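You operate a simulated robot arm through the tools that you are given. There is no shell and no other tool. Be economical: measure what you need, move in short steps, check, and stop when the job is done.

Carry out the task below with a simulated robot arm. There is one attempt and no reset: what you move stays moved.

TASK
Take the short glass pipe with yellow ends and put it on the top shelf of the grey rack. Set down upright: short glass pipe with yellow ends.

The check looks at the end state, three seconds after you hand in, the way a careful person would. Anything else that was tipped, shoved, dropped, spilled or broken makes it a failure.

THE ROBOT
A 7-joint arm with a two-finger parallel gripper on a trunk, on a base that drives. Base frame: it is fixed to the floor where the robot stands at the start and does not move with it; the origin is under the middle of the robot, x ahead of it, y to its left, z up; the surface under the hand at the start is at about z = 80. Units: cm, rad, N and s.
With the tool pointing down near the work surface it reaches from about 20 to 74 cm from the robot's upright axis, wherever it stands. Its first joint turns from -2.897 to 2.897 rad. Places, roughly: short glass pipe with yellow ends (20x6x7 cm) [50, -10, 80]; top shelf of the grey rack [-220, 260, 150]. Payload 1.57 kg.
The TCP is the grasp point between the finger pads, 3 cm short of the fingertips. In the tool frame z runs along the fingers and y along their closing line. The gripper opens to 11 cm. The fingers are 2.4 cm wide and 1.2 cm thick; the gripper's body (4.8 by 11.2 cm) begins 7.8 cm behind the TCP.
Orientation is that of the tool frame in the base frame, as [roll, pitch, yaw] about the fixed x, y, z axes, in that order (R = Rz(yaw) Ry(pitch) Rx(roll)). With the fingers straight down and closing along the base's y, the tool's x points along the base's -x, its y along +y and its z along -z.

THE INTERFACE
- The arm moves only by the tool play_rows. Its arguments are lists of equal length, an entry for each row: "offset": the shift along the tool's x, y, z in cm, a list of three; "delta_rot": the turn, a rotation vector about the tool's x, y, z in rad, a list of three; "hand": the closure in counts, from 0 (fully open) to 255 (shut). In form: {"offset": [[x, y, z], ...], "delta_rot": [[rx, ry, rz], ...], "hand": [hand, ...]}. A call has 1 to 12 rows; each row shifts and turns the commanded pose from where the row before left it, along the tool's axes as they then stand. Each row takes 0.2 s and may step no farther than 5 cm and 0.15 rad from the row before; otherwise, or with a gripper value out of range, the whole call is refused. A pose out of reach is approached as far as the arm can. The call stops where the force on the tool passes 40 N (or 10 N more than at its start, if that is more) or the arm is blocked; 0.2 s more then pass. Each finger travels about 4.5 cm/s and halts on what it meets, pressing with about 32 N; the grip force reading is that of the motor and also rises with nothing between the fingers. The clock runs only during rows and for 0.2 s after the last one: add rows that do not move to give the fingers time. It gives the time, the measured TCP pose, the force on the tool (base axes), the opening and the grip force at its end, in the units of the frame above (readings bear some noise), with the torque about the TCP (base axes, N m) and any sound that the robot's microphone picked up, and new pictures: "views" is both (left out), scene, wrist or none.
- Cameras (640 x 400 px; columns grow to the right, rows downward): "scene" is now at [0.77, 11.05, 146.63]; the picture's right is [-0.55, -0.84, 0.00], its down [-0.57, 0.38, -0.73] and it looks along [0.61, -0.40, -0.69] (base axes); focal length 255 px, centre (320, 200). "wrist" rides on the gripper at [7, 1.6, -14.1] in the tool frame; the picture's right is [-0.23, 0.97, 0.00], its down [-0.86, -0.20, -0.48] and it looks along [-0.47, -0.11, 0.88] (tool axes); focal length 222 px, centre (320, 200). There is no depth. A picture from a camera that has moved, and an enlarged one, comes with that camera's place and axes in the base frame and with its lens.
- slide_trunk(by): slides the trunk up (or, below 0, down) by that many cm; the arm and the scene camera ride with it, the base frame stays. It gives what a move gives, with no picture.
- roll_base(legs): drives the robot by 1 to 6 legs, each [ahead, turn to the left] in cm and rad, along the robot's own axes; the way and the turn of a leg run together, so that a leg with both is an arc; at most 150 cm and 3.142 rad a leg. The arm and the cameras ride along, it lands a little off, and it stops where it bumps. It gives what a move gives, and a new picture of the scene camera.
- turn_head(pan, tilt): turns the head with the scene camera to pan (to the left, within 2.705 rad either way) and tilt (down, from -0.506 to 1.204), counted from straight ahead of the robot. It gives what a move gives, and a new picture of the scene camera.
- enlarge(camera, box): a new picture of the part [left, top, right, bottom] of that camera's present view, enlarged. It takes no simulated time.
- close_job(): hands the job in; it is judged then, once.

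Work in short steps. Places have to be worked out from the pictures, the camera data and where the tool is seen: move nearer, look again, correct. Check each grasp and each placing, and mend what went wrong. You have 120 turns and 260 pictures in all, those below and enlarged ones among them. Open the gripper and draw the arm clear of the work before you hand the job in, unless the task says otherwise; then end with one line.

The tools are called after "Call:" as name(argument=value, ...) on one line, values as JSON. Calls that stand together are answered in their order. play_rows: Moves the arm, as the interface text tells. Its arguments: {"type":"object","properties":{"offset":{"type":"array"},"delta_rot":{"type":"array"},"hand":{"type":"array"},"views":{"type":"string","enum":["both","scene","wrist","none"]}},"required":["offset","delta_rot","hand"]} The other tools are called the same way: slide_trunk (by) slides the trunk up or down; roll_base (legs) drives the base; turn_head (pan, tilt) turns the head that bears the scene camera; enlarge (camera, box) takes an enlarged picture of a part of a camera's view; close_job () hands the job in.

At the start:

```text
time: 0.0
ee_pos: [48.17, 0.02, 109.72]
orientation: [3.14, 0.0, 3.141]
force: [0.9, 0.6, 0.1]
torque: [-0.01, 0.01, 0.03]
grip_width: 11.0
grasp_force: 0.1
trunk travel left (down, up): [-40.0, 19.0]
robot x, y, heading: [-0.16, 0.03, 0.007]
head pan, tilt: [-0.581, 0.756]
```

scene: 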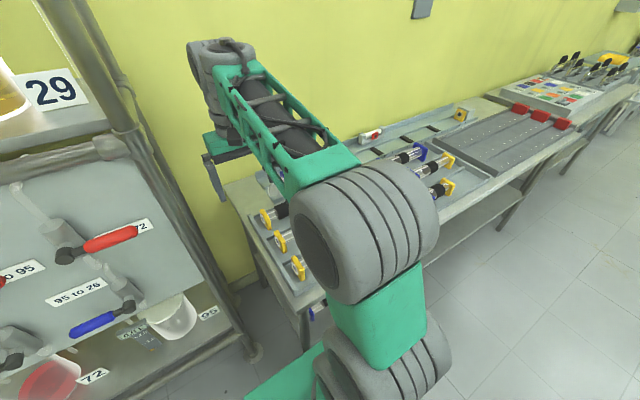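
wrist: 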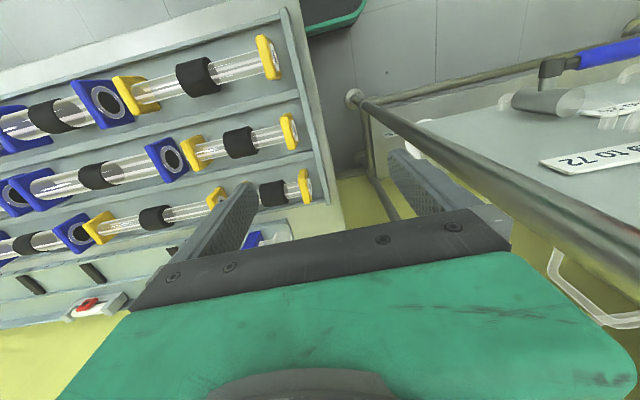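

I see several glass pipes with yellow or blue ends; I need to identify the short yellow one, so I enlarge the wrist view.

Call:
enlarge(camera="wrist", box=[0, 0, 360, 330])

Call:
enlarge(camera="scene", box=[220, 80, 540, 320])

```text
1.21 times, centred on (180, 165) of wrist
camera zoom: at [41.25, 1.73, 124.0], right [0.23, 0.97, 0.0], down [0.86, -0.2, 0.48], along [0.47, -0.11, -0.88], focal length 269 px, centre (490, 242)
```

zoom: 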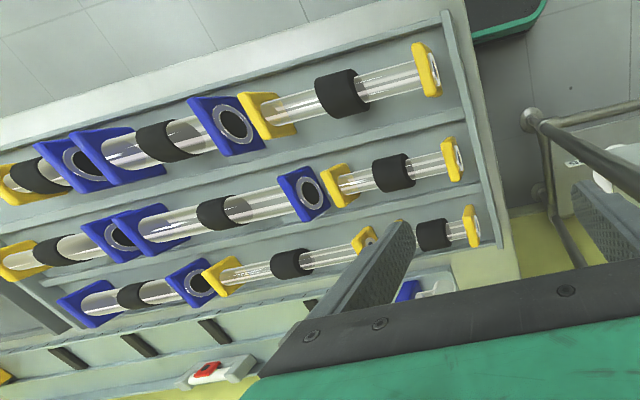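

```text
1.67 times, centred on (380, 200) of scene
camera zoom: at [0.77, 11.05, 146.63], right [-0.55, -0.84, 0.0], down [-0.57, 0.38, -0.73], along [0.61, -0.4, -0.69], focal length 425 px, centre (220, 200)
```

zoom: 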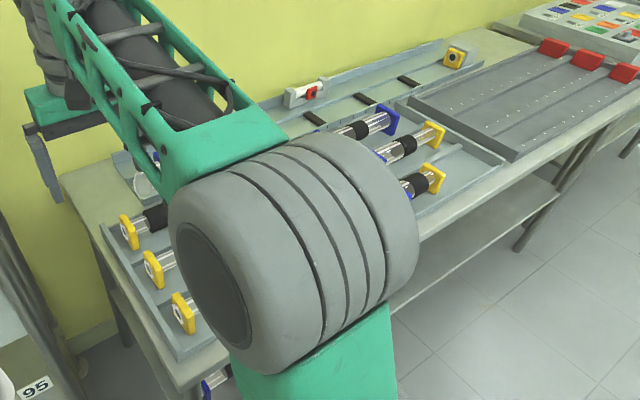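

The middle row's pipe seems near (48, -14), the others differ. I move the arm up and to the right to see all pipes clearly.

Call:
play_rows(offset=[[0, -4, -3], [0, -4, -3], [0, -4, -3], [0, -4, -3], [0, -4, 0], [0, 0, 0]], delta_rot=[[0, 0, 0], [0, 0, 0], [0, 0, 0], [0, 0, 0], [0, 0, 0], [0, 0, 0]], hand=[0, 0, 0, 0, 0, 0])

Call:
enlarge(camera="wrist", box=[80, 0, 560, 300])

```text
time: 1.1
ee_pos: [48.54, -17.07, 121.9]
orientation: [-3.137, 0.017, 3.128]
force: [9.4, -6.5, -15.6]
torque: [0.37, 0.15, 0.14]
grip_width: 11.01
grasp_force: 0.0
trunk travel left (down, up): [-40.0, 19.0]
robot x, y, heading: [0.08, 0.2, -0.004]
head pan, tilt: [-0.581, 0.756]
stopped in row 5: the force on the tool passed its limit at 106 N (the readings are from after the stop); the commanded pose is now the measured one
camera scene: at [0.74, 11.15, 146.62], right [-0.55, -0.84, 0.0], down [-0.57, 0.38, -0.73], along [0.61, -0.4, -0.69], focal length 255 px, centre (320, 200)
camera wrist: at [41.37, -15.19, 135.94], right [0.24, 0.97, 0.0], down [0.84, -0.21, 0.49], along [0.48, -0.12, -0.87], focal length 222 px, centre (320, 200)
```

scene: 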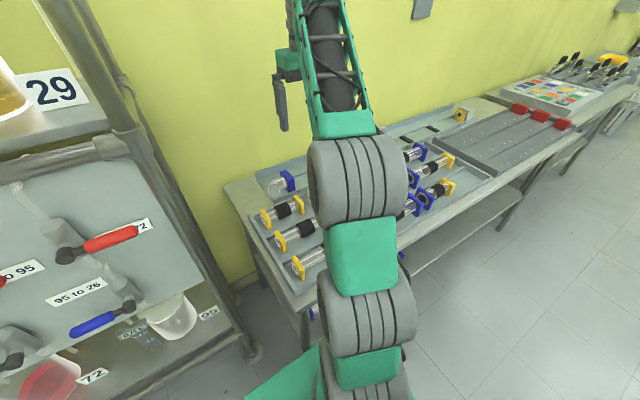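
wrist: 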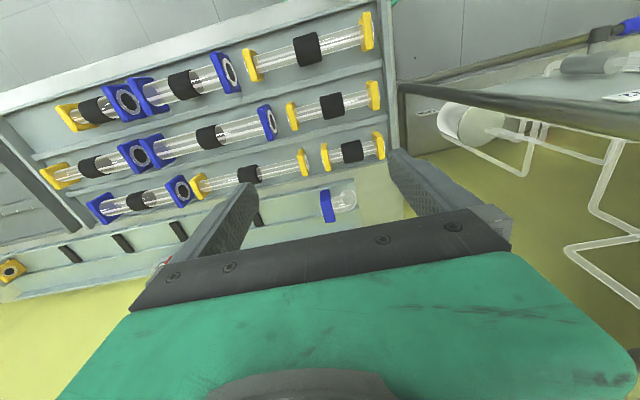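

```text
1.33 times, centred on (320, 150) of wrist
camera zoom: at [41.37, -15.19, 135.94], right [0.24, 0.97, 0.0], down [0.84, -0.21, 0.49], along [0.48, -0.12, -0.87], focal length 296 px, centre (320, 267)
```

zoom: 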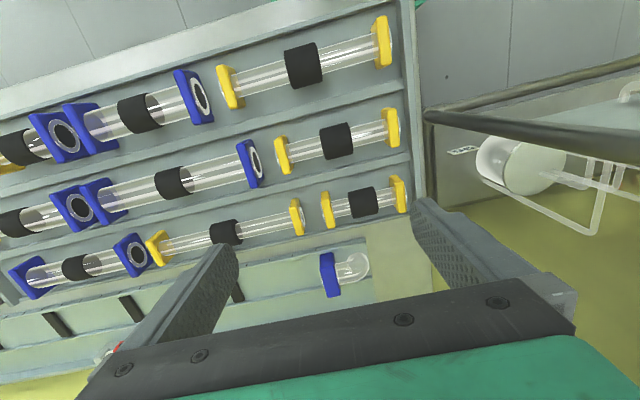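

Lengths work out to ~24 (near row), ~20 (middle row), ~14 (far row): the target is the middle row, centre about (48, -14.4). I zoom on the end plates to learn their shape.

Call:
enlarge(camera="scene", box=[230, 160, 340, 300])

Call:
enlarge(camera="wrist", box=[230, 0, 420, 180])

Call:
enlarge(camera="scene", box=[380, 80, 500, 220])

```text
2.86 times, centred on (285, 230) of scene
camera zoom: at [0.74, 11.15, 146.62], right [-0.55, -0.84, 0.0], down [-0.57, 0.38, -0.73], along [0.61, -0.4, -0.69], focal length 729 px, centre (420, 114)
```

zoom: 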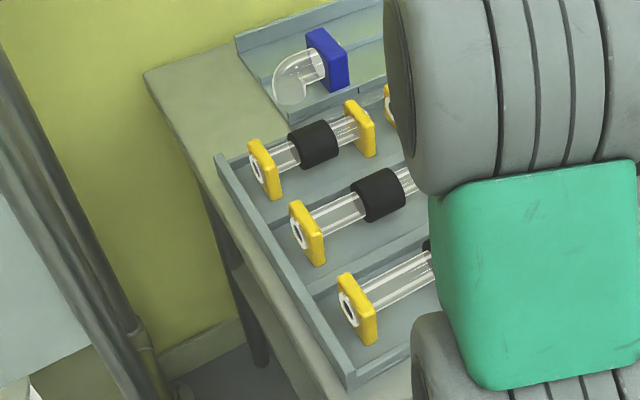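

```text
2.22 times, centred on (325, 90) of wrist
camera zoom: at [41.37, -15.19, 135.94], right [0.24, 0.97, 0.0], down [0.84, -0.21, 0.49], along [0.48, -0.12, -0.87], focal length 494 px, centre (309, 444)
```

zoom: 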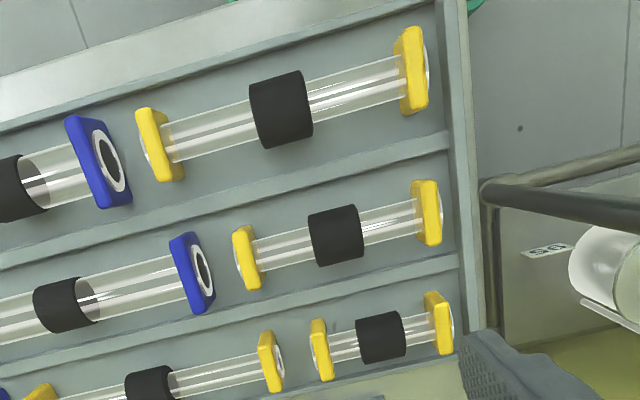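

```text
2.86 times, centred on (440, 150) of scene
camera zoom: at [0.74, 11.15, 146.62], right [-0.55, -0.84, 0.0], down [-0.57, 0.38, -0.73], along [0.61, -0.4, -0.69], focal length 729 px, centre (-23, 343)
```

zoom: 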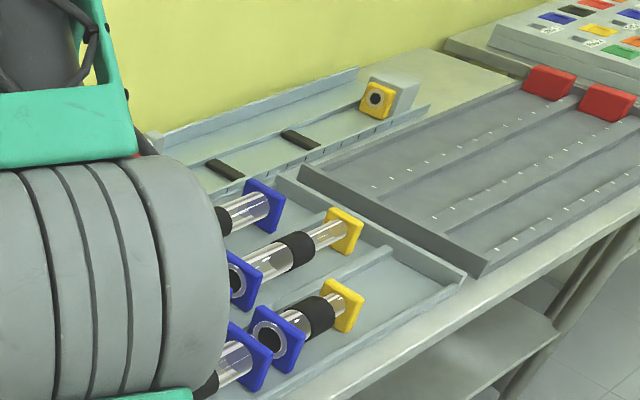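

The target is in the middle row. Before grasping I look at the rack (behind-left, bearing ≈2.27 rad) to plan the placing attitude.

Call:
turn_head(pan=2.27, tilt=0.1)

Call:
enlarge(camera="scene", box=[200, 100, 440, 300])

```text
time: 3.6
ee_pos: [48.5, -17.2, 121.79]
orientation: [-3.136, 0.015, 3.128]
force: [18.8, -6.8, -32.2]
torque: [-0.19, 0.13, -0.13]
grip_width: 10.98
grasp_force: 0.2
trunk travel left (down, up): [-40.0, 19.0]
robot x, y, heading: [-0.07, -0.11, 0.0]
head pan, tilt: [2.271, 0.099]
camera scene: at [-12.06, 22.63, 152.58], right [0.77, 0.64, 0.0], down [0.06, -0.08, -0.99], along [-0.64, 0.76, -0.1], focal length 255 px, centre (320, 200)
```

scene: 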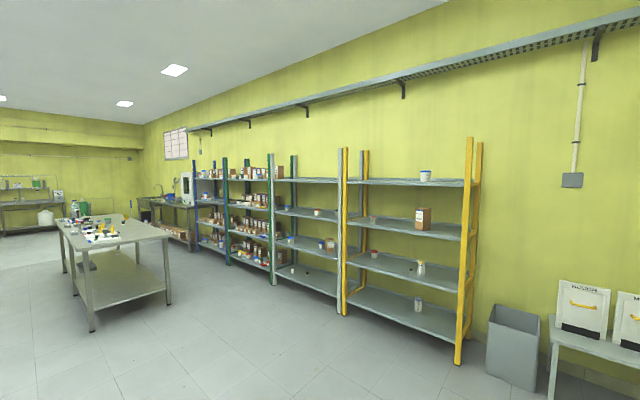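

```text
2.00 times, centred on (320, 200) of scene
camera zoom: at [-12.06, 22.63, 152.58], right [0.77, 0.64, 0.0], down [0.06, -0.08, -0.99], along [-0.64, 0.76, -0.1], focal length 510 px, centre (320, 200)
```

zoom: 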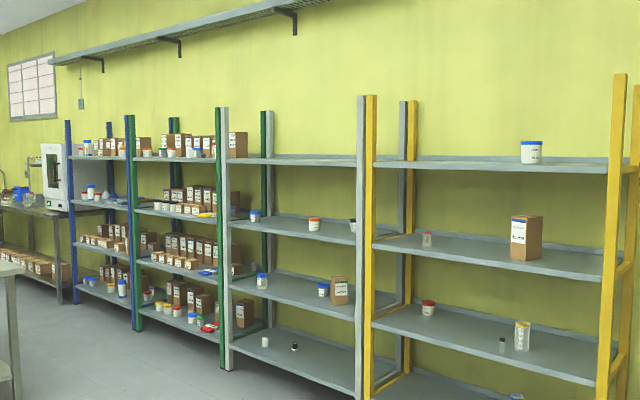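

The grey rack's front is about y≈240, x from -281 to -164, and its top shelf is clear and open above. The force reading is odd (-32 N z), so I ease the arm back down a bit to see whether it clears, then test how high a top-down pose reaches.

Call:
play_rows(offset=[[0, 1, 1], [0, 1, 1], [0, 0, 0]], delta_rot=[[0, 0, 0], [0, 0, 0], [0, 0, 0]], hand=[0, 0, 0], views="none")

Call:
turn_head(pan=-0.45, tilt=0.5)

```text
time: 4.4
ee_pos: [48.48, -15.07, 119.74]
orientation: [-3.138, 0.013, 3.126]
force: [-1.1, -0.4, 0.5]
torque: [-0.01, 0.0, 0.0]
grip_width: 11.01
grasp_force: 0.0
trunk travel left (down, up): [-40.0, 19.0]
robot x, y, heading: [-0.06, -0.15, -0.001]
head pan, tilt: [2.271, 0.099]
```

```text
time: 6.8
ee_pos: [48.58, -15.14, 119.88]
orientation: [-3.138, 0.014, 3.127]
force: [0.1, 0.1, 0.4]
torque: [0.01, -0.01, -0.01]
grip_width: 11.02
grasp_force: 0.1
trunk travel left (down, up): [-40.0, 19.0]
robot x, y, heading: [-0.07, 0.24, 0.004]
head pan, tilt: [-0.45, 0.499]
camera scene: at [2.06, 11.63, 148.87], right [-0.43, -0.9, 0.0], down [-0.43, 0.21, -0.88], along [0.79, -0.38, -0.48], focal length 255 px, centre (320, 200)
```

scene: 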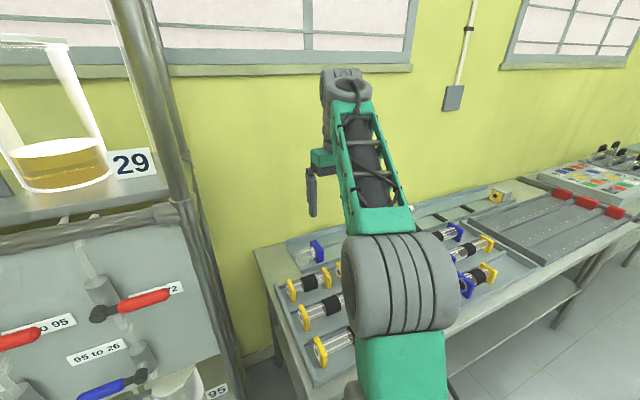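

The force cleared. Now I raise the trunk fully and test upward reach, in small steps.

Call:
slide_trunk(by=19)

Call:
play_rows(offset=[[0, 0, -2], [0, 0, -2], [0, 0, -2], [0, 0, -2], [0, 0, -2], [0, 0, 0]], delta_rot=[[0, 0, 0], [0, 0, 0], [0, 0, 0], [0, 0, 0], [0, 0, 0], [0, 0, 0]], hand=[0, 0, 0, 0, 0, 0], views="scene")

```text
time: 8.9
ee_pos: [48.57, -15.15, 138.69]
orientation: [-3.138, 0.014, 3.125]
force: [-0.5, 0.3, 0.2]
torque: [0.0, 0.01, 0.0]
grip_width: 10.99
grasp_force: 0.1
trunk travel left (down, up): [-59.0, 0.0]
robot x, y, heading: [-0.1, -0.16, -0.003]
head pan, tilt: [-0.45, 0.499]
```

```text
time: 9.4
ee_pos: [48.92, -15.33, 141.53]
orientation: [-3.131, 0.031, 3.127]
force: [15.9, -3.7, -21.8]
torque: [-0.03, 0.42, -0.1]
grip_width: 10.99
grasp_force: 0.1
out of reach, approached as far as the arm can: row 2
trunk travel left (down, up): [-59.0, 0.0]
robot x, y, heading: [-0.08, 0.01, 0.004]
head pan, tilt: [-0.45, 0.499]
stopped in row 2: the force on the tool passed its limit at 104 N (the readings are from after the stop); the commanded pose is now the measured one
camera scene: at [2.05, 11.63, 167.87], right [-0.44, -0.9, 0.0], down [-0.43, 0.21, -0.88], along [0.79, -0.38, -0.48], focal length 255 px, centre (320, 200)
```

scene: 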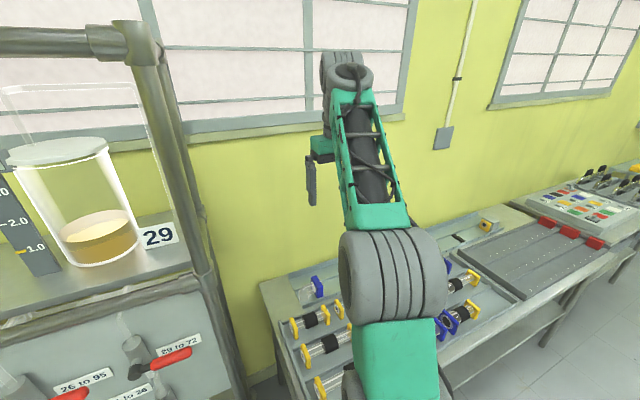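

Top-down height is capped at ~141 here, too low for the 150 shelf; a tool tilted ~45° along the pipe's axis will be needed, pipe pointing into the shelf. I come down, lower the trunk, and rotate the tool so that it closes along base x.

Call:
play_rows(offset=[[0, 0, 3], [0, 0, 3], [0, 0, 0]], delta_rot=[[0, 0, 0], [0, 0, 0], [0, 0, 0]], hand=[0, 0, 0], views="none")

Call:
slide_trunk(by=-19)

Call:
play_rows(offset=[[0, 0, 0.5], [0, 0, 0.5], [0, 0, 0.5], [0, 0, 0.5], [0, 0, 0.5], [0, 0, 0.5], [0, 0, 0.5], [0, 0, 0.5], [0, 0, 0.5], [0, 0, 0.5], [0, 0, 0.5], [0, 0, 0]], delta_rot=[[0, 0, 0.1428], [0, 0, 0.1428], [0, 0, 0.1428], [0, 0, 0.1428], [0, 0, 0.1428], [0, 0, 0.1428], [0, 0, 0.1428], [0, 0, 0.1428], [0, 0, 0.1428], [0, 0, 0.1428], [0, 0, 0.1428], [0, 0, 0]], hand=[0, 0, 0, 0, 0, 0, 0, 0, 0, 0, 0, 0])

```text
time: 10.2
ee_pos: [49.04, -15.37, 135.54]
orientation: [-3.132, 0.028, 3.128]
force: [-0.3, 0.0, 0.9]
torque: [0.02, -0.03, 0.0]
grip_width: 11.0
grasp_force: 0.0
trunk travel left (down, up): [-59.0, 0.0]
robot x, y, heading: [0.09, 0.01, 0.0]
head pan, tilt: [-0.45, 0.499]
```

```text
time: 12.3
ee_pos: [48.93, -15.18, 116.59]
orientation: [-3.132, 0.028, 3.127]
force: [0.1, -0.2, -0.1]
torque: [0.01, 0.0, 0.0]
grip_width: 11.0
grasp_force: 0.0
trunk travel left (down, up): [-40.0, 19.0]
robot x, y, heading: [0.02, -0.03, 0.001]
head pan, tilt: [-0.45, 0.499]
```

```text
time: 14.9
ee_pos: [49.11, -15.23, 111.17]
orientation: [3.113, 0.009, 1.555]
force: [1.1, -0.2, 0.1]
torque: [-0.03, -0.02, -0.02]
grip_width: 11.0
grasp_force: 0.0
trunk travel left (down, up): [-40.0, 19.0]
robot x, y, heading: [0.02, -0.01, -0.004]
head pan, tilt: [-0.45, 0.499]
camera scene: at [2.06, 11.63, 148.87], right [-0.44, -0.9, 0.0], down [-0.43, 0.21, -0.88], along [0.79, -0.38, -0.48], focal length 255 px, centre (320, 200)
camera wrist: at [50.52, -8.17, 125.3], right [0.97, -0.24, 0.03], down [-0.23, -0.85, 0.48], along [-0.09, -0.47, -0.88], focal length 222 px, centre (320, 200)
```

scene: 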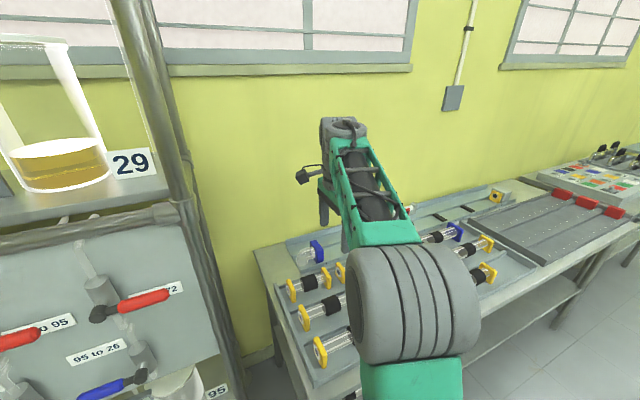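
wrist: 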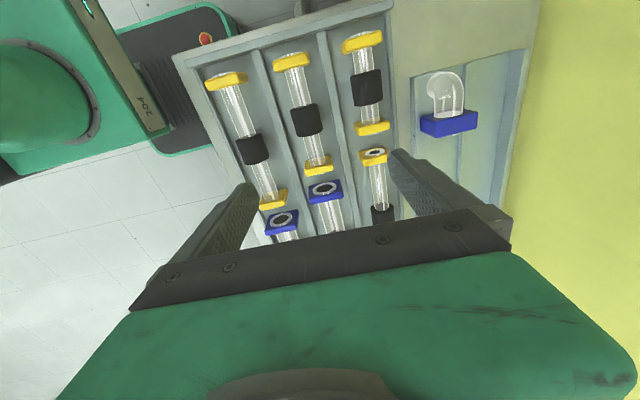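

The view confirms the pipe's sleeve at about (47.8, -14.0). Now I tilt the tool 45° so that the fingers point down and toward -y.

Call:
play_rows(offset=[[0, 0, 0], [0, 0, 0], [0, 0, 0], [0, 0, 0], [0, 0, 0], [0, 0, 0], [0, 0, 0]], delta_rot=[[0, -0.131, 0], [0, -0.131, 0], [0, -0.131, 0], [0, -0.131, 0], [0, -0.131, 0], [0, -0.131, 0], [0, 0, 0]], hand=[0, 0, 0, 0, 0, 0, 0])

```text
time: 16.5
ee_pos: [49.41, -14.68, 111.18]
orientation: [3.135, 0.445, 1.557]
force: [0.2, 0.1, -0.1]
torque: [0.03, 0.01, -0.02]
grip_width: 10.99
grasp_force: 0.1
out of reach, approached as far as the arm can: row 1, 2, 5, 6
trunk travel left (down, up): [-40.0, 19.0]
robot x, y, heading: [0.13, 0.33, -0.004]
head pan, tilt: [-0.45, 0.499]
camera scene: at [2.06, 11.63, 148.87], right [-0.44, -0.9, 0.0], down [-0.43, 0.21, -0.88], along [0.79, -0.38, -0.48], focal length 255 px, centre (320, 200)
camera wrist: at [51.17, -2.26, 121.14], right [0.97, -0.22, 0.1], down [-0.21, -0.56, 0.8], along [-0.11, -0.8, -0.59], focal length 222 px, centre (320, 200)
```

scene: 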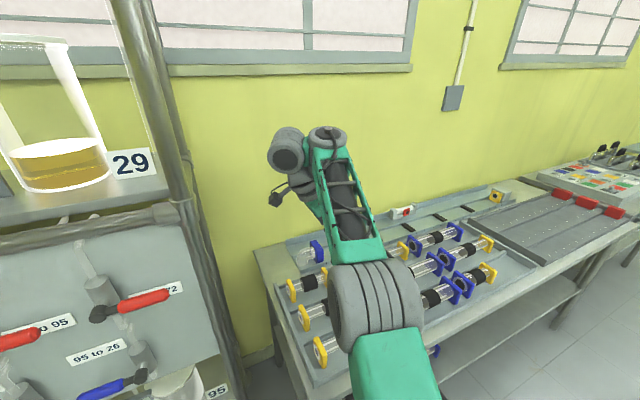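
wrist: 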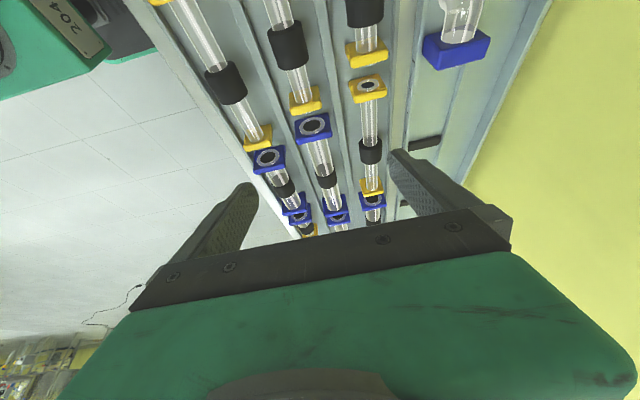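

The arm ran out at 25° of tilt from here. Standing further left (y≈+22) would ease that, so I look at the space to the left and behind.

Call:
turn_head(pan=0.7, tilt=0.75)

Call:
turn_head(pan=2.6, tilt=0.6)

```text
time: 17.9
ee_pos: [49.37, -14.68, 111.29]
orientation: [3.133, 0.446, 1.556]
force: [-0.4, 0.7, 0.6]
torque: [0.01, 0.01, -0.03]
grip_width: 10.98
grasp_force: 0.1
trunk travel left (down, up): [-40.0, 19.0]
robot x, y, heading: [-0.2, 0.24, -0.0]
head pan, tilt: [0.7, 0.75]
camera scene: at [0.21, 20.92, 146.68], right [0.64, -0.77, 0.0], down [-0.52, -0.44, -0.73], along [0.56, 0.47, -0.68], focal length 255 px, centre (320, 200)
```

scene: 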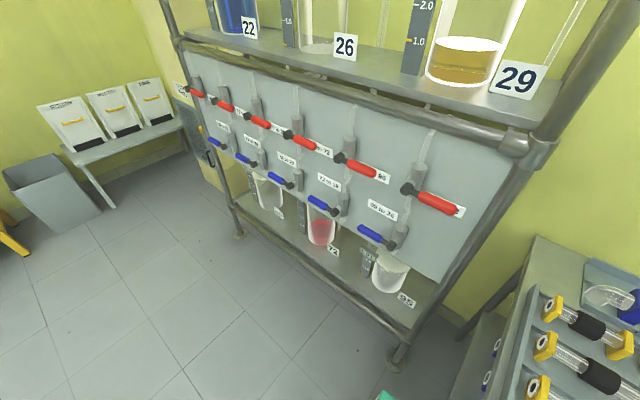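

```text
time: 19.7
ee_pos: [49.31, -14.69, 111.28]
orientation: [3.134, 0.445, 1.556]
force: [0.0, -0.9, 0.4]
torque: [0.0, 0.01, -0.02]
grip_width: 11.03
grasp_force: 0.1
trunk travel left (down, up): [-40.0, 19.0]
robot x, y, heading: [0.13, -0.13, 0.005]
head pan, tilt: [2.601, 0.6]
camera scene: at [-13.71, 20.15, 147.96], right [0.52, 0.86, 0.0], down [0.48, -0.29, -0.83], along [-0.71, 0.43, -0.56], focal length 255 px, centre (320, 200)
```

scene: 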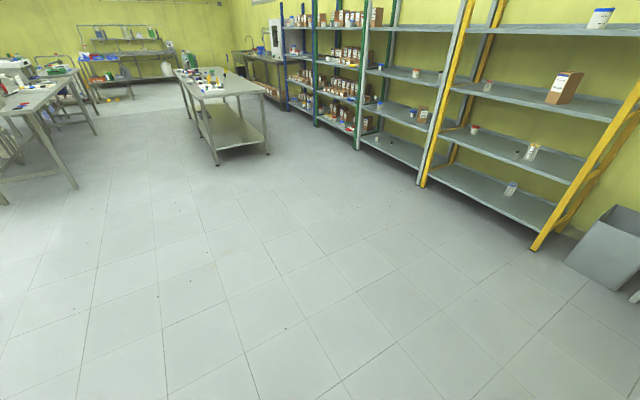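

The floor behind is free and the valve rack's front is at x≈56, y≥16. I back off, then come in again at about (8, 20) with the heading slightly right.

Call:
roll_base(legs=[[-80, 0], [0, 0.5], [60, 0], [0, -0.75], [34, 0]])

Call:
turn_head(pan=-0.3, tilt=0.75)

```text
time: 32.2
ee_pos: [50.45, -5.07, 111.31]
orientation: [3.135, 0.446, 1.318]
force: [0.4, -0.3, -0.3]
torque: [-0.01, -0.01, 0.0]
grip_width: 11.03
grasp_force: 0.1
trunk travel left (down, up): [-40.0, 19.0]
robot x, y, heading: [5.79, 20.7, -0.236]
head pan, tilt: [2.601, 0.6]
camera scene: at [-2.63, 43.64, 147.96], right [0.7, 0.71, 0.0], down [0.4, -0.4, -0.83], along [-0.59, 0.58, -0.56], focal length 255 px, centre (320, 200)
```

scene: 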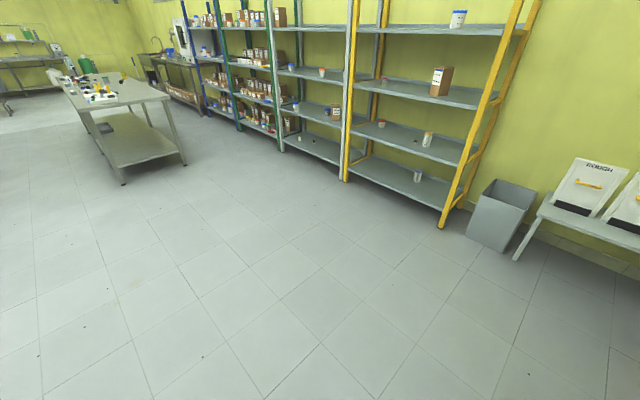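

```text
time: 34.7
ee_pos: [50.54, -4.94, 111.2]
orientation: [3.135, 0.445, 1.319]
force: [0.8, 0.0, -0.2]
torque: [0.01, 0.0, -0.01]
grip_width: 10.99
grasp_force: 0.1
trunk travel left (down, up): [-40.0, 19.0]
robot x, y, heading: [6.08, 20.61, -0.233]
head pan, tilt: [-0.3, 0.75]
camera scene: at [10.78, 33.2, 146.68], right [-0.51, -0.86, 0.0], down [-0.59, 0.35, -0.73], along [0.63, -0.37, -0.68], focal length 255 px, centre (320, 200)
```

scene: 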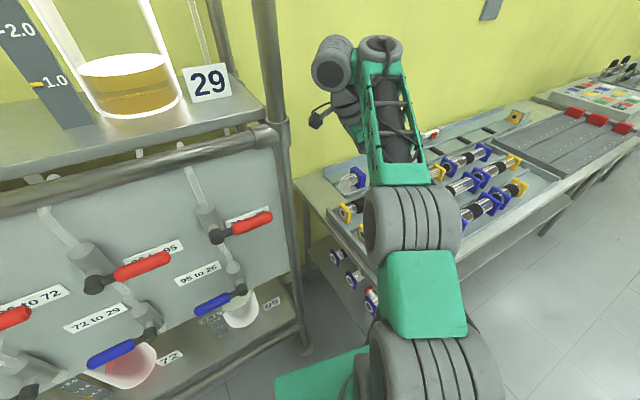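

The base arrived at (6, 20.6). Now I correct the yaw, shift over the pipe and try the larger tilt.

Call:
play_rows(offset=[[0, 0, 0], [0, 0, 0], [-2.7, -0.83, 1.3], [-2.7, -0.83, 1.3], [-2.7, -0.83, 1.3], [0, 0, 0], [0, 0, 0], [0, 0, 0], [0, 0, 0]], delta_rot=[[-0.054, 0, -0.113], [-0.054, 0, -0.113], [0, 0, 0], [0, 0, 0], [0, 0, 0], [0, -0.113, 0], [0, -0.113, 0], [0, -0.113, 0], [0, 0, 0]], hand=[0, 0, 0, 0, 0, 0, 0, 0, 0])

```text
time: 36.7
ee_pos: [48.4, -13.32, 113.4]
orientation: [-3.141, 0.55, 1.568]
force: [0.0, -0.3, 0.2]
torque: [0.0, 0.03, -0.02]
grip_width: 11.01
grasp_force: 0.0
out of reach, approached as far as the arm can: row 6, 7, 8
trunk travel left (down, up): [-40.0, 19.0]
robot x, y, heading: [5.75, 20.11, -0.233]
head pan, tilt: [-0.3, 0.75]
camera scene: at [10.78, 33.19, 146.68], right [-0.51, -0.86, 0.0], down [-0.59, 0.35, -0.73], along [0.63, -0.37, -0.68], focal length 255 px, centre (320, 200)
camera wrist: at [50.19, -0.01, 121.89], right [0.97, -0.2, 0.12], down [-0.2, -0.48, 0.85], along [-0.11, -0.86, -0.51], focal length 222 px, centre (320, 200)
```

scene: 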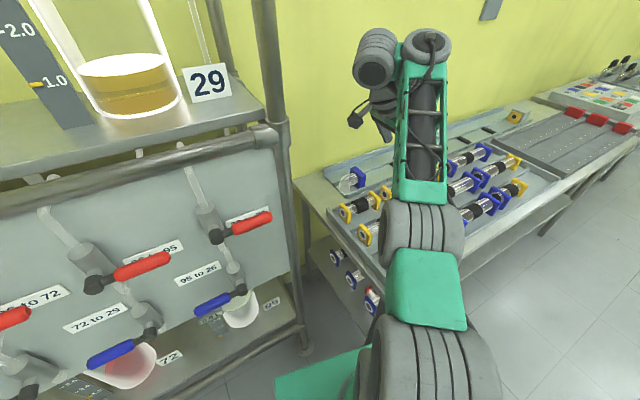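
wrist: 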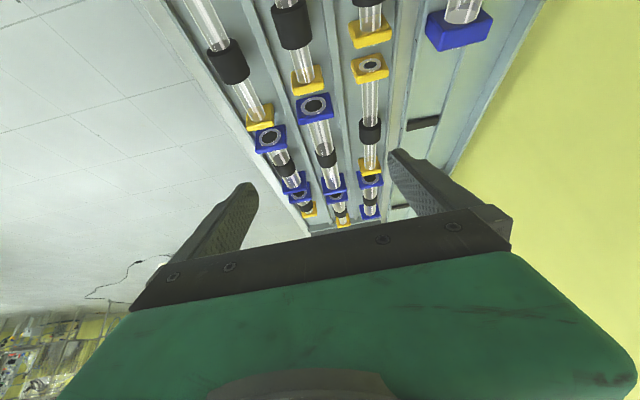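

Tilt reached 0.55 rad. I descend to z≈98 and try again for more tilt, since the limit may be height-dependent.

Call:
play_rows(offset=[[1.57, 0, 2.56], [1.57, 0, 2.56], [1.57, 0, 2.56], [1.57, 0, 2.56], [1.57, 0, 2.56], [0, 0, 0], [0, 0, 0], [0, 0, 0]], delta_rot=[[0, 0, 0], [0, 0, 0], [0, 0, 0], [0, 0, 0], [0, 0, 0], [0, -0.12, 0], [0, -0.12, 0], [0, 0, 0]], hand=[0, 0, 0, 0, 0, 0, 0, 0])

```text
time: 38.5
ee_pos: [50.98, -9.51, 110.56]
orientation: [-3.136, 0.527, 1.567]
force: [0.2, 0.8, -0.5]
torque: [0.01, -0.02, 0.03]
grip_width: 11.01
grasp_force: 0.1
out of reach, approached as far as the arm can: row 1, 2, 3, 4, 5, 6, 7
trunk travel left (down, up): [-40.0, 19.0]
robot x, y, heading: [5.71, 20.78, -0.24]
head pan, tilt: [-0.3, 0.75]
camera scene: at [10.78, 33.2, 146.67], right [-0.51, -0.86, 0.0], down [-0.59, 0.35, -0.73], along [0.63, -0.37, -0.68], focal length 255 px, centre (320, 200)
camera wrist: at [52.68, 3.65, 119.37], right [0.97, -0.2, 0.11], down [-0.2, -0.5, 0.84], along [-0.12, -0.84, -0.52], focal length 222 px, centre (320, 200)
```

scene: 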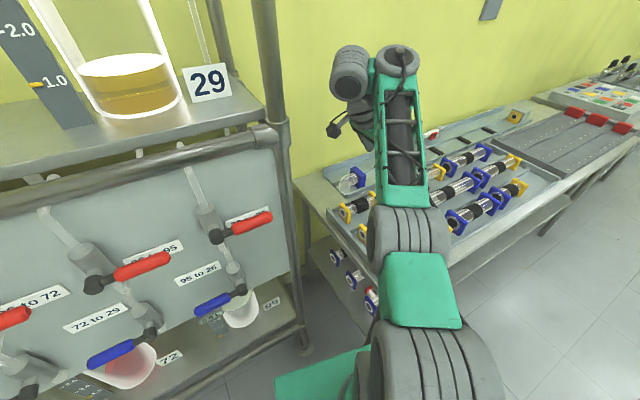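
wrist: 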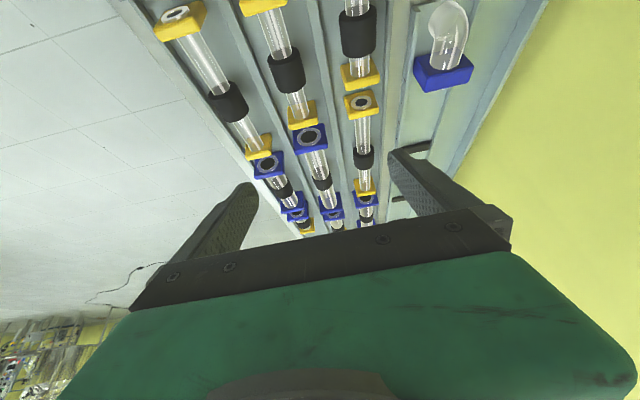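

Lower is worse, so I'll keep the arm high relative to the trunk and use the trunk to descend. I raise the arm and try the tilt again.

Call:
play_rows(offset=[[-2.6, -0.75, -2.25], [-2.6, -0.75, -2.25], [-2.6, -0.75, -2.25], [-2.6, -0.75, -2.25], [0, 0, 0], [0, 0, 0], [0, 0, 0]], delta_rot=[[0, 0, 0], [0, 0, 0], [0, 0, 0], [0, 0, 0], [0, -0.13, 0], [0, -0.13, 0], [0, 0, 0]], hand=[0, 0, 0, 0, 0, 0, 0])

```text
time: 40.1
ee_pos: [46.94, -15.34, 124.07]
orientation: [3.119, 0.631, 1.566]
force: [0.8, 0.3, -0.2]
torque: [0.03, 0.01, -0.02]
grip_width: 11.03
grasp_force: 0.1
out of reach, approached as far as the arm can: row 5, 6
trunk travel left (down, up): [-40.0, 19.0]
robot x, y, heading: [6.3, 20.95, -0.242]
head pan, tilt: [-0.3, 0.75]
camera scene: at [10.8, 33.2, 146.67], right [-0.51, -0.86, 0.0], down [-0.59, 0.35, -0.73], along [0.63, -0.37, -0.68], focal length 255 px, centre (320, 200)
camera wrist: at [48.3, -1.41, 131.53], right [0.97, -0.17, 0.15], down [-0.21, -0.41, 0.89], along [-0.09, -0.9, -0.44], focal length 222 px, centre (320, 200)
```

scene: 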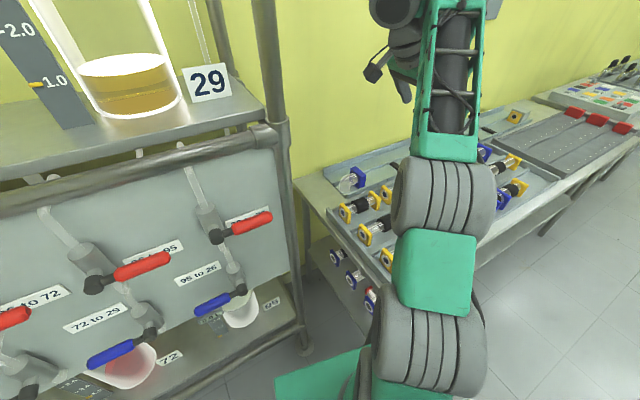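
wrist: 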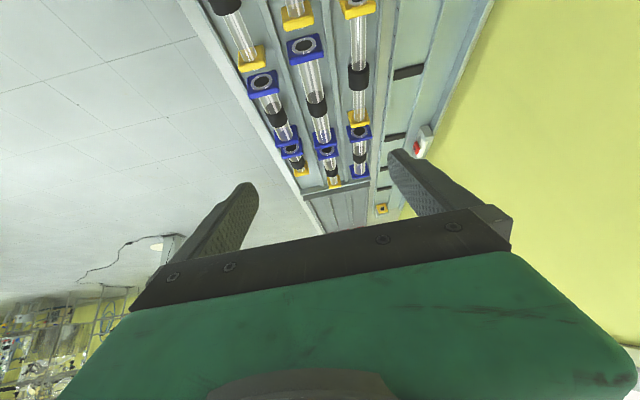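

Tilt 0.63 is possible only at height, and lowering the trunk that much risks the elbow on the table. A stance at about (21, 36), pointing +x and reaching right, aligns the arm with the pipe better; I back off to line up for it.

Call:
roll_base(legs=[[-70, 0], [0, 0.237]])

```text
time: 44.8
ee_pos: [-13.9, 11.49, 124.1]
orientation: [3.114, 0.632, 1.8]
force: [-0.3, -0.3, 0.7]
torque: [-0.03, 0.03, -0.03]
grip_width: 10.98
grasp_force: 0.0
trunk travel left (down, up): [-40.0, 19.0]
robot x, y, heading: [-62.1, 37.2, -0.008]
head pan, tilt: [-0.3, 0.75]
camera scene: at [-60.35, 50.57, 146.67], right [-0.3, -0.95, 0.0], down [-0.65, 0.2, -0.73], along [0.7, -0.22, -0.68], focal length 255 px, centre (320, 200)
```

scene: 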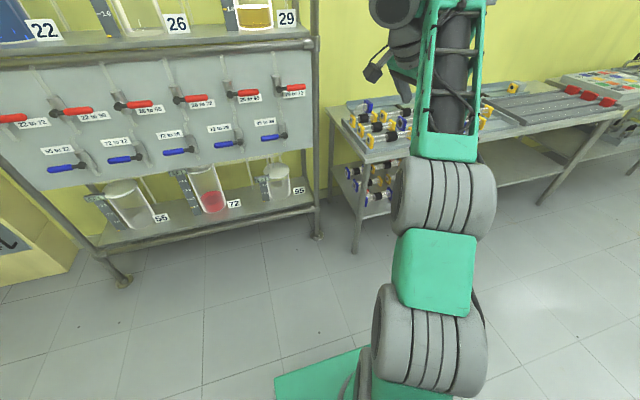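

The table's left end is near y≈0 with its leg at (35, -5), so (20, 32) is a workable stance. With the robot backed off, I swing the arm to the pipe's relative place and tilt to 45°.

Call:
play_rows(offset=[[0, 0, 0], [0, 0, 0], [-2.36, -2.86, 1.73], [-2.36, -2.86, 1.73], [-2.36, -2.86, 1.73], [-2.36, -2.86, 1.73], [-2.36, -2.86, 1.73], [-2.36, -2.86, 1.73], [-2.36, -2.86, 1.73], [0, 0, 0], [0, 0, 0], [0, 0, 0]], delta_rot=[[0.068, 0, 0.093], [0.068, 0, 0.093], [0, 0, 0], [0, 0, 0], [0, 0, 0], [0, 0, 0], [0, 0, 0], [0, 0, 0], [0, 0, 0], [0, -0.08, 0], [0, -0.08, 0], [0, 0, 0]], hand=[0, 0, 0, 0, 0, 0, 0, 0, 0, 0, 0, 0], views="scene")

```text
time: 47.4
ee_pos: [-31.48, -13.87, 127.83]
orientation: [3.11, 0.77, 1.645]
force: [0.0, 1.2, -0.8]
torque: [-0.01, -0.04, -0.01]
grip_width: 11.0
grasp_force: 0.1
out of reach, approached as far as the arm can: row 1, 2, 10, 11
trunk travel left (down, up): [-40.0, 19.0]
robot x, y, heading: [-62.48, 37.91, -0.006]
head pan, tilt: [-0.3, 0.75]
camera scene: at [-60.35, 50.53, 146.68], right [-0.3, -0.95, 0.0], down [-0.65, 0.2, -0.73], along [0.7, -0.22, -0.68], focal length 255 px, centre (320, 200)
```

scene: 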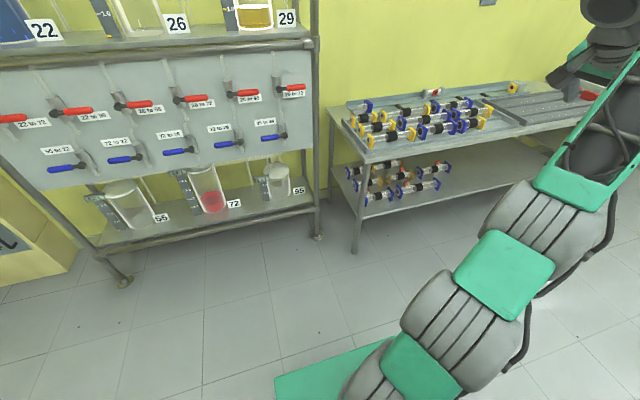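

Tilt 0.77 works here. I check that the arm can also come down to z≈103 in this attitude before driving in.

Call:
play_rows(offset=[[3.38, -0.47, 2.53], [3.38, -0.47, 2.53], [3.38, -0.47, 2.53], [3.38, -0.47, 2.53], [3.38, -0.47, 2.53], [3.38, -0.47, 2.53], [0, 0, 0], [0, 0, 0]], delta_rot=[[0, 0, 0], [0, 0, 0], [0, 0, 0], [0, 0, 0], [0, 0, 0], [0, 0, 0], [0.052, 0, 0.054], [0, 0, 0]], hand=[0, 0, 0, 0, 0, 0, 0, 0], views="scene")

```text
time: 49.2
ee_pos: [-29.69, -16.12, 125.69]
orientation: [3.103, 0.775, 1.571]
force: [0.7, -0.6, 0.1]
torque: [0.02, 0.01, -0.01]
grip_width: 11.02
grasp_force: 0.1
out of reach, approached as far as the arm can: row 1, 2, 3, 4, 5, 6
trunk travel left (down, up): [-40.0, 19.0]
robot x, y, heading: [-62.51, 37.51, -0.006]
head pan, tilt: [-0.3, 0.75]
camera scene: at [-60.34, 50.54, 146.68], right [-0.3, -0.95, 0.0], down [-0.65, 0.2, -0.73], along [0.7, -0.22, -0.68], focal length 255 px, centre (320, 200)
```

scene: 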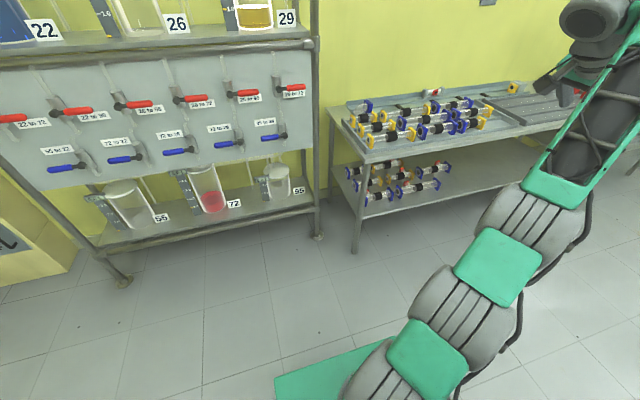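

The behaviour fits a joint-7 limit; turning the hand half a turn about its own axis (same finger line) should free it. I do that while still backed off.

Call:
play_rows(offset=[[0, 0, 0], [0, 0, 0], [0, 0, 0], [0, 0, 0], [0, 0, 0], [0, 0, 0], [0, 0, 0], [0, 0, 0], [0, 0, 0], [0, 0, 0], [0, 0, 0]], delta_rot=[[0, 0, -0.1428], [0, 0, -0.1428], [0, 0, -0.1428], [0, 0, -0.1428], [0, 0, -0.1428], [0, 0, -0.1428], [0, 0, -0.1428], [0, 0, -0.1428], [0, 0, -0.1428], [0, 0, -0.1428], [0, 0, -0.1428]], hand=[0, 0, 0, 0, 0, 0, 0, 0, 0, 0, 0], views="none")

Call:
play_rows(offset=[[0, 0, 0], [0, 0, 0], [0, 0, 0], [0, 0, 0], [0, 0, 0], [0, 0, 0], [0, 0, 0], [0, 0, 0], [0, 0, 0], [0, 0, 0], [0, 0, 0], [0, 0, 0]], delta_rot=[[0, 0, -0.1428], [0, 0, -0.1428], [0, 0, -0.1428], [0, 0, -0.1428], [0, 0, -0.1428], [0, 0, -0.1428], [0, 0, -0.1428], [0, 0, -0.1428], [0, 0, -0.1428], [0, 0, -0.1428], [0, 0, -0.1428], [0, 0, 0]], hand=[0, 0, 0, 0, 0, 0, 0, 0, 0, 0, 0, 0])

```text
time: 51.6
ee_pos: [-29.54, -16.2, 125.45]
orientation: [-2.367, 0.025, -3.117]
force: [0.4, -0.2, 0.3]
torque: [0.0, -0.03, 0.0]
grip_width: 11.0
grasp_force: 0.0
trunk travel left (down, up): [-40.0, 19.0]
robot x, y, heading: [-62.08, 37.47, -0.009]
head pan, tilt: [-0.3, 0.75]
```

```text
time: 54.2
ee_pos: [-29.68, -16.26, 125.39]
orientation: [-3.106, -0.775, -1.568]
force: [0.5, 0.0, 1.6]
torque: [0.05, 0.01, 0.01]
grip_width: 11.01
grasp_force: 0.2
trunk travel left (down, up): [-40.0, 19.0]
robot x, y, heading: [-62.41, 37.18, -0.002]
head pan, tilt: [-0.3, 0.75]
camera scene: at [-60.36, 50.55, 146.68], right [-0.3, -0.95, 0.0], down [-0.65, 0.2, -0.73], along [0.7, -0.22, -0.68], focal length 255 px, centre (320, 200)
camera wrist: at [-31.76, -11.33, 140.51], right [-0.97, 0.14, -0.18], down [0.18, 0.95, -0.25], along [0.14, -0.28, -0.95], focal length 222 px, centre (320, 200)
```

scene: 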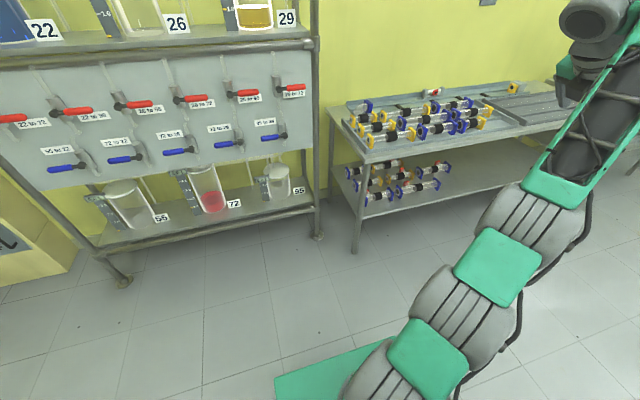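
wrist: 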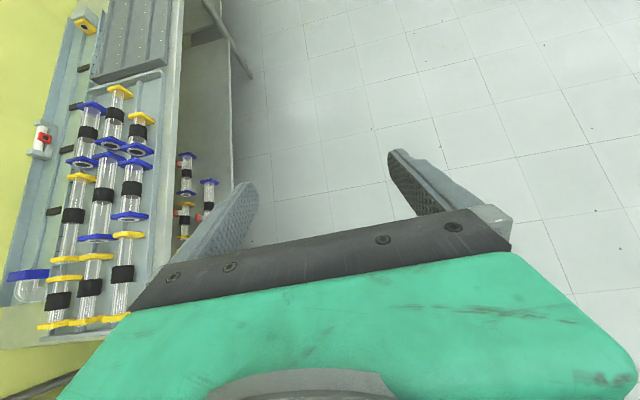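

The flip succeeded and the camera is now on the upper side. I re-test the descent in this attitude.

Call:
play_rows(offset=[[-3.45, 0.77, 1.75], [-3.45, 0.77, 1.75], [-3.45, 0.77, 1.75], [-3.45, 0.77, 1.75], [-3.45, 0.77, 1.75], [-3.45, 0.77, 1.75], [0, 0, 0]], delta_rot=[[0, 0, 0], [0, 0, 0], [0, 0, 0], [0, 0, 0], [0, 0, 0], [0, 0, 0], [0, 0, 0]], hand=[0, 0, 0, 0, 0, 0, 0], views="scene")

```text
time: 55.8
ee_pos: [-29.73, -15.93, 125.1]
orientation: [-3.106, -0.77, -1.575]
force: [-0.3, -0.6, 0.3]
torque: [0.01, -0.01, -0.01]
grip_width: 11.01
grasp_force: 0.0
out of reach, approached as far as the arm can: row 1, 2, 3, 4, 5, 6
trunk travel left (down, up): [-40.0, 19.0]
robot x, y, heading: [-62.07, 37.43, -0.005]
head pan, tilt: [-0.3, 0.75]
camera scene: at [-60.36, 50.55, 146.68], right [-0.3, -0.95, 0.0], down [-0.65, 0.2, -0.73], along [0.7, -0.22, -0.68], focal length 255 px, centre (320, 200)
```

scene: 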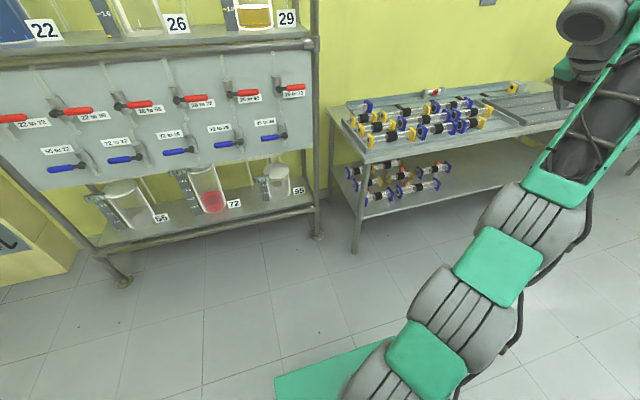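

Wrist-to-shoulder distance suggests the arm is simply stretched straight at a singular pose. I bring the tool back toward vertical while drawing it toward the robot to unfold cleanly.

Call:
play_rows(offset=[[-2, 1, -1.5], [-2, 1, -1.5], [-2.5, 1, -1], [-2.5, 1, -1], [-3, 1, -0.5], [-3, 1, 0], [0, 0, 0]], delta_rot=[[0, -0.13, 0], [0, -0.13, 0], [0, -0.13, 0], [0, -0.13, 0], [0, -0.13, 0], [0, -0.13, 0], [0, 0, 0]], hand=[0, 0, 0, 0, 0, 0, 0], views="scene")

```text
time: 57.4
ee_pos: [-36.1, 0.41, 123.65]
orientation: [-3.114, 0.008, -1.546]
force: [0.3, -0.2, 1.1]
torque: [-0.02, -0.01, -0.02]
grip_width: 11.01
grasp_force: 0.0
trunk travel left (down, up): [-40.0, 19.0]
robot x, y, heading: [-62.04, 37.29, -0.008]
head pan, tilt: [-0.3, 0.75]
camera scene: at [-60.36, 50.56, 146.68], right [-0.3, -0.95, 0.0], down [-0.65, 0.2, -0.73], along [0.7, -0.22, -0.68], focal length 255 px, centre (320, 200)
```

scene: 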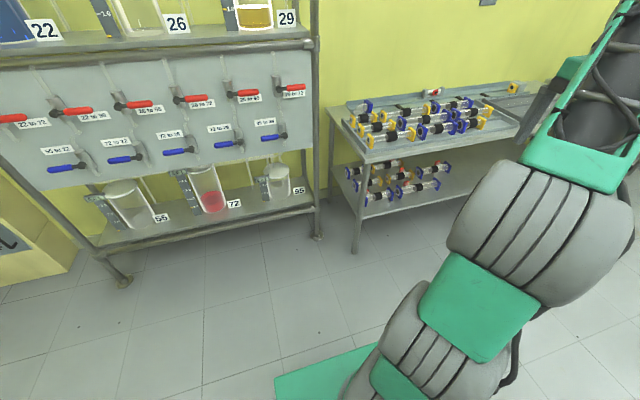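

Recovered. Now descend first (to z≈99), then tilt to 45° from there.

Call:
play_rows(offset=[[0, 0, 4.2], [0, 0, 4.2], [0, 0, 4.2], [0, 0, 4.2], [0, 0, 4.2], [0, 0, 4.2], [0, 0, 0]], delta_rot=[[0, 0, 0], [0, 0, 0], [0, 0, 0], [0, 0, 0], [0, 0, 0], [0, 0, 0], [0, 0, 0]], hand=[0, 0, 0, 0, 0, 0, 0], views="none")

Call:
play_rows(offset=[[0, 0, 0], [0, 0, 0], [0, 0, 0], [0, 0, 0], [0, 0, 0], [0, 0, 0], [0, 0, 0]], delta_rot=[[0, 0.13, 0], [0, 0.13, 0], [0, 0.13, 0], [0, 0.13, 0], [0, 0.13, 0], [0, 0.13, 0], [0, 0, 0]], hand=[0, 0, 0, 0, 0, 0, 0], views="scene")

```text
time: 59.0
ee_pos: [-35.42, 0.54, 98.47]
orientation: [-3.117, 0.005, -1.547]
force: [0.5, 0.0, -0.3]
torque: [0.02, 0.0, -0.01]
grip_width: 11.02
grasp_force: 0.1
trunk travel left (down, up): [-40.0, 19.0]
robot x, y, heading: [-62.48, 37.28, -0.006]
head pan, tilt: [-0.3, 0.75]
```

```text
time: 60.4
ee_pos: [-41.89, -1.95, 93.15]
orientation: [3.031, -0.681, -1.635]
force: [0.7, 0.1, -0.8]
torque: [-0.03, 0.01, 0.05]
grip_width: 10.98
grasp_force: 0.1
trunk travel left (down, up): [-40.0, 19.0]
robot x, y, heading: [-62.15, 37.45, -0.004]
head pan, tilt: [-0.3, 0.75]
stopped in row 7: the arm was blocked; the commanded pose is now the measured one
camera scene: at [-60.34, 50.55, 146.68], right [-0.3, -0.95, 0.0], down [-0.65, 0.2, -0.73], along [0.7, -0.22, -0.68], focal length 255 px, centre (320, 200)
```

scene: 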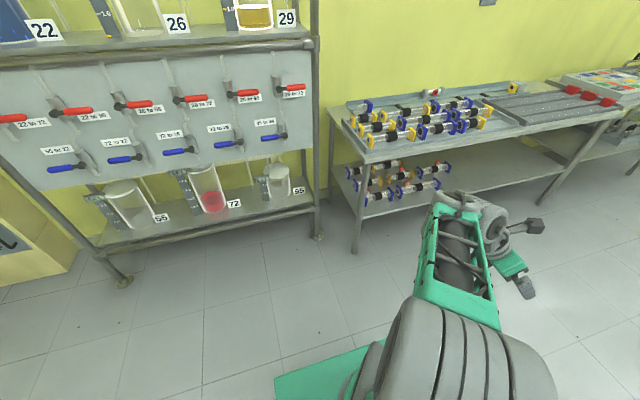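

Now the arm was too folded (too close in). I move the tool outward to the intended radius and then restore the orientation.

Call:
play_rows(offset=[[2.5, -2, -0.1], [2.5, -2, -0.1], [2.5, -2, -0.1], [2.5, -2, -0.1], [0, 0, 0]], delta_rot=[[0, 0, 0], [0, 0, 0], [0, 0, 0], [0, 0, 0], [0, 0, 0]], hand=[0, 0, 0, 0, 0], views="scene")

```text
time: 61.6
ee_pos: [-34.46, -10.5, 98.94]
orientation: [3.029, -0.682, -1.632]
force: [-1.3, -0.4, 0.3]
torque: [-0.03, 0.01, 0.01]
grip_width: 11.01
grasp_force: 0.0
trunk travel left (down, up): [-40.0, 19.0]
robot x, y, heading: [-62.15, 37.36, -0.008]
head pan, tilt: [-0.3, 0.75]
camera scene: at [-60.34, 50.53, 146.68], right [-0.3, -0.95, 0.0], down [-0.65, 0.2, -0.73], along [0.7, -0.22, -0.68], focal length 255 px, centre (320, 200)
```

scene: 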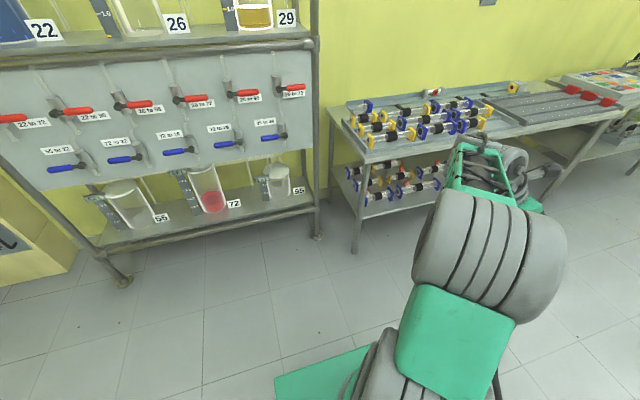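

Well placed now: relative (27.7, -47.9), z 99, tilt 39°. I fix the small roll/yaw errors.

Call:
play_rows(offset=[[0, 0, 0], [0, 0, 0], [0, 0, 0]], delta_rot=[[0.075, 0.035, -0.023], [0.075, 0.035, -0.023], [0, 0, 0]], hand=[0, 0, 0], views="none")

```text
time: 62.4
ee_pos: [-34.59, -10.59, 99.06]
orientation: [3.138, -0.747, -1.569]
force: [0.1, 0.2, 0.0]
torque: [0.0, -0.01, 0.03]
grip_width: 11.04
grasp_force: 0.1
trunk travel left (down, up): [-40.0, 19.0]
robot x, y, heading: [-61.95, 37.61, -0.008]
head pan, tilt: [-0.3, 0.75]
```

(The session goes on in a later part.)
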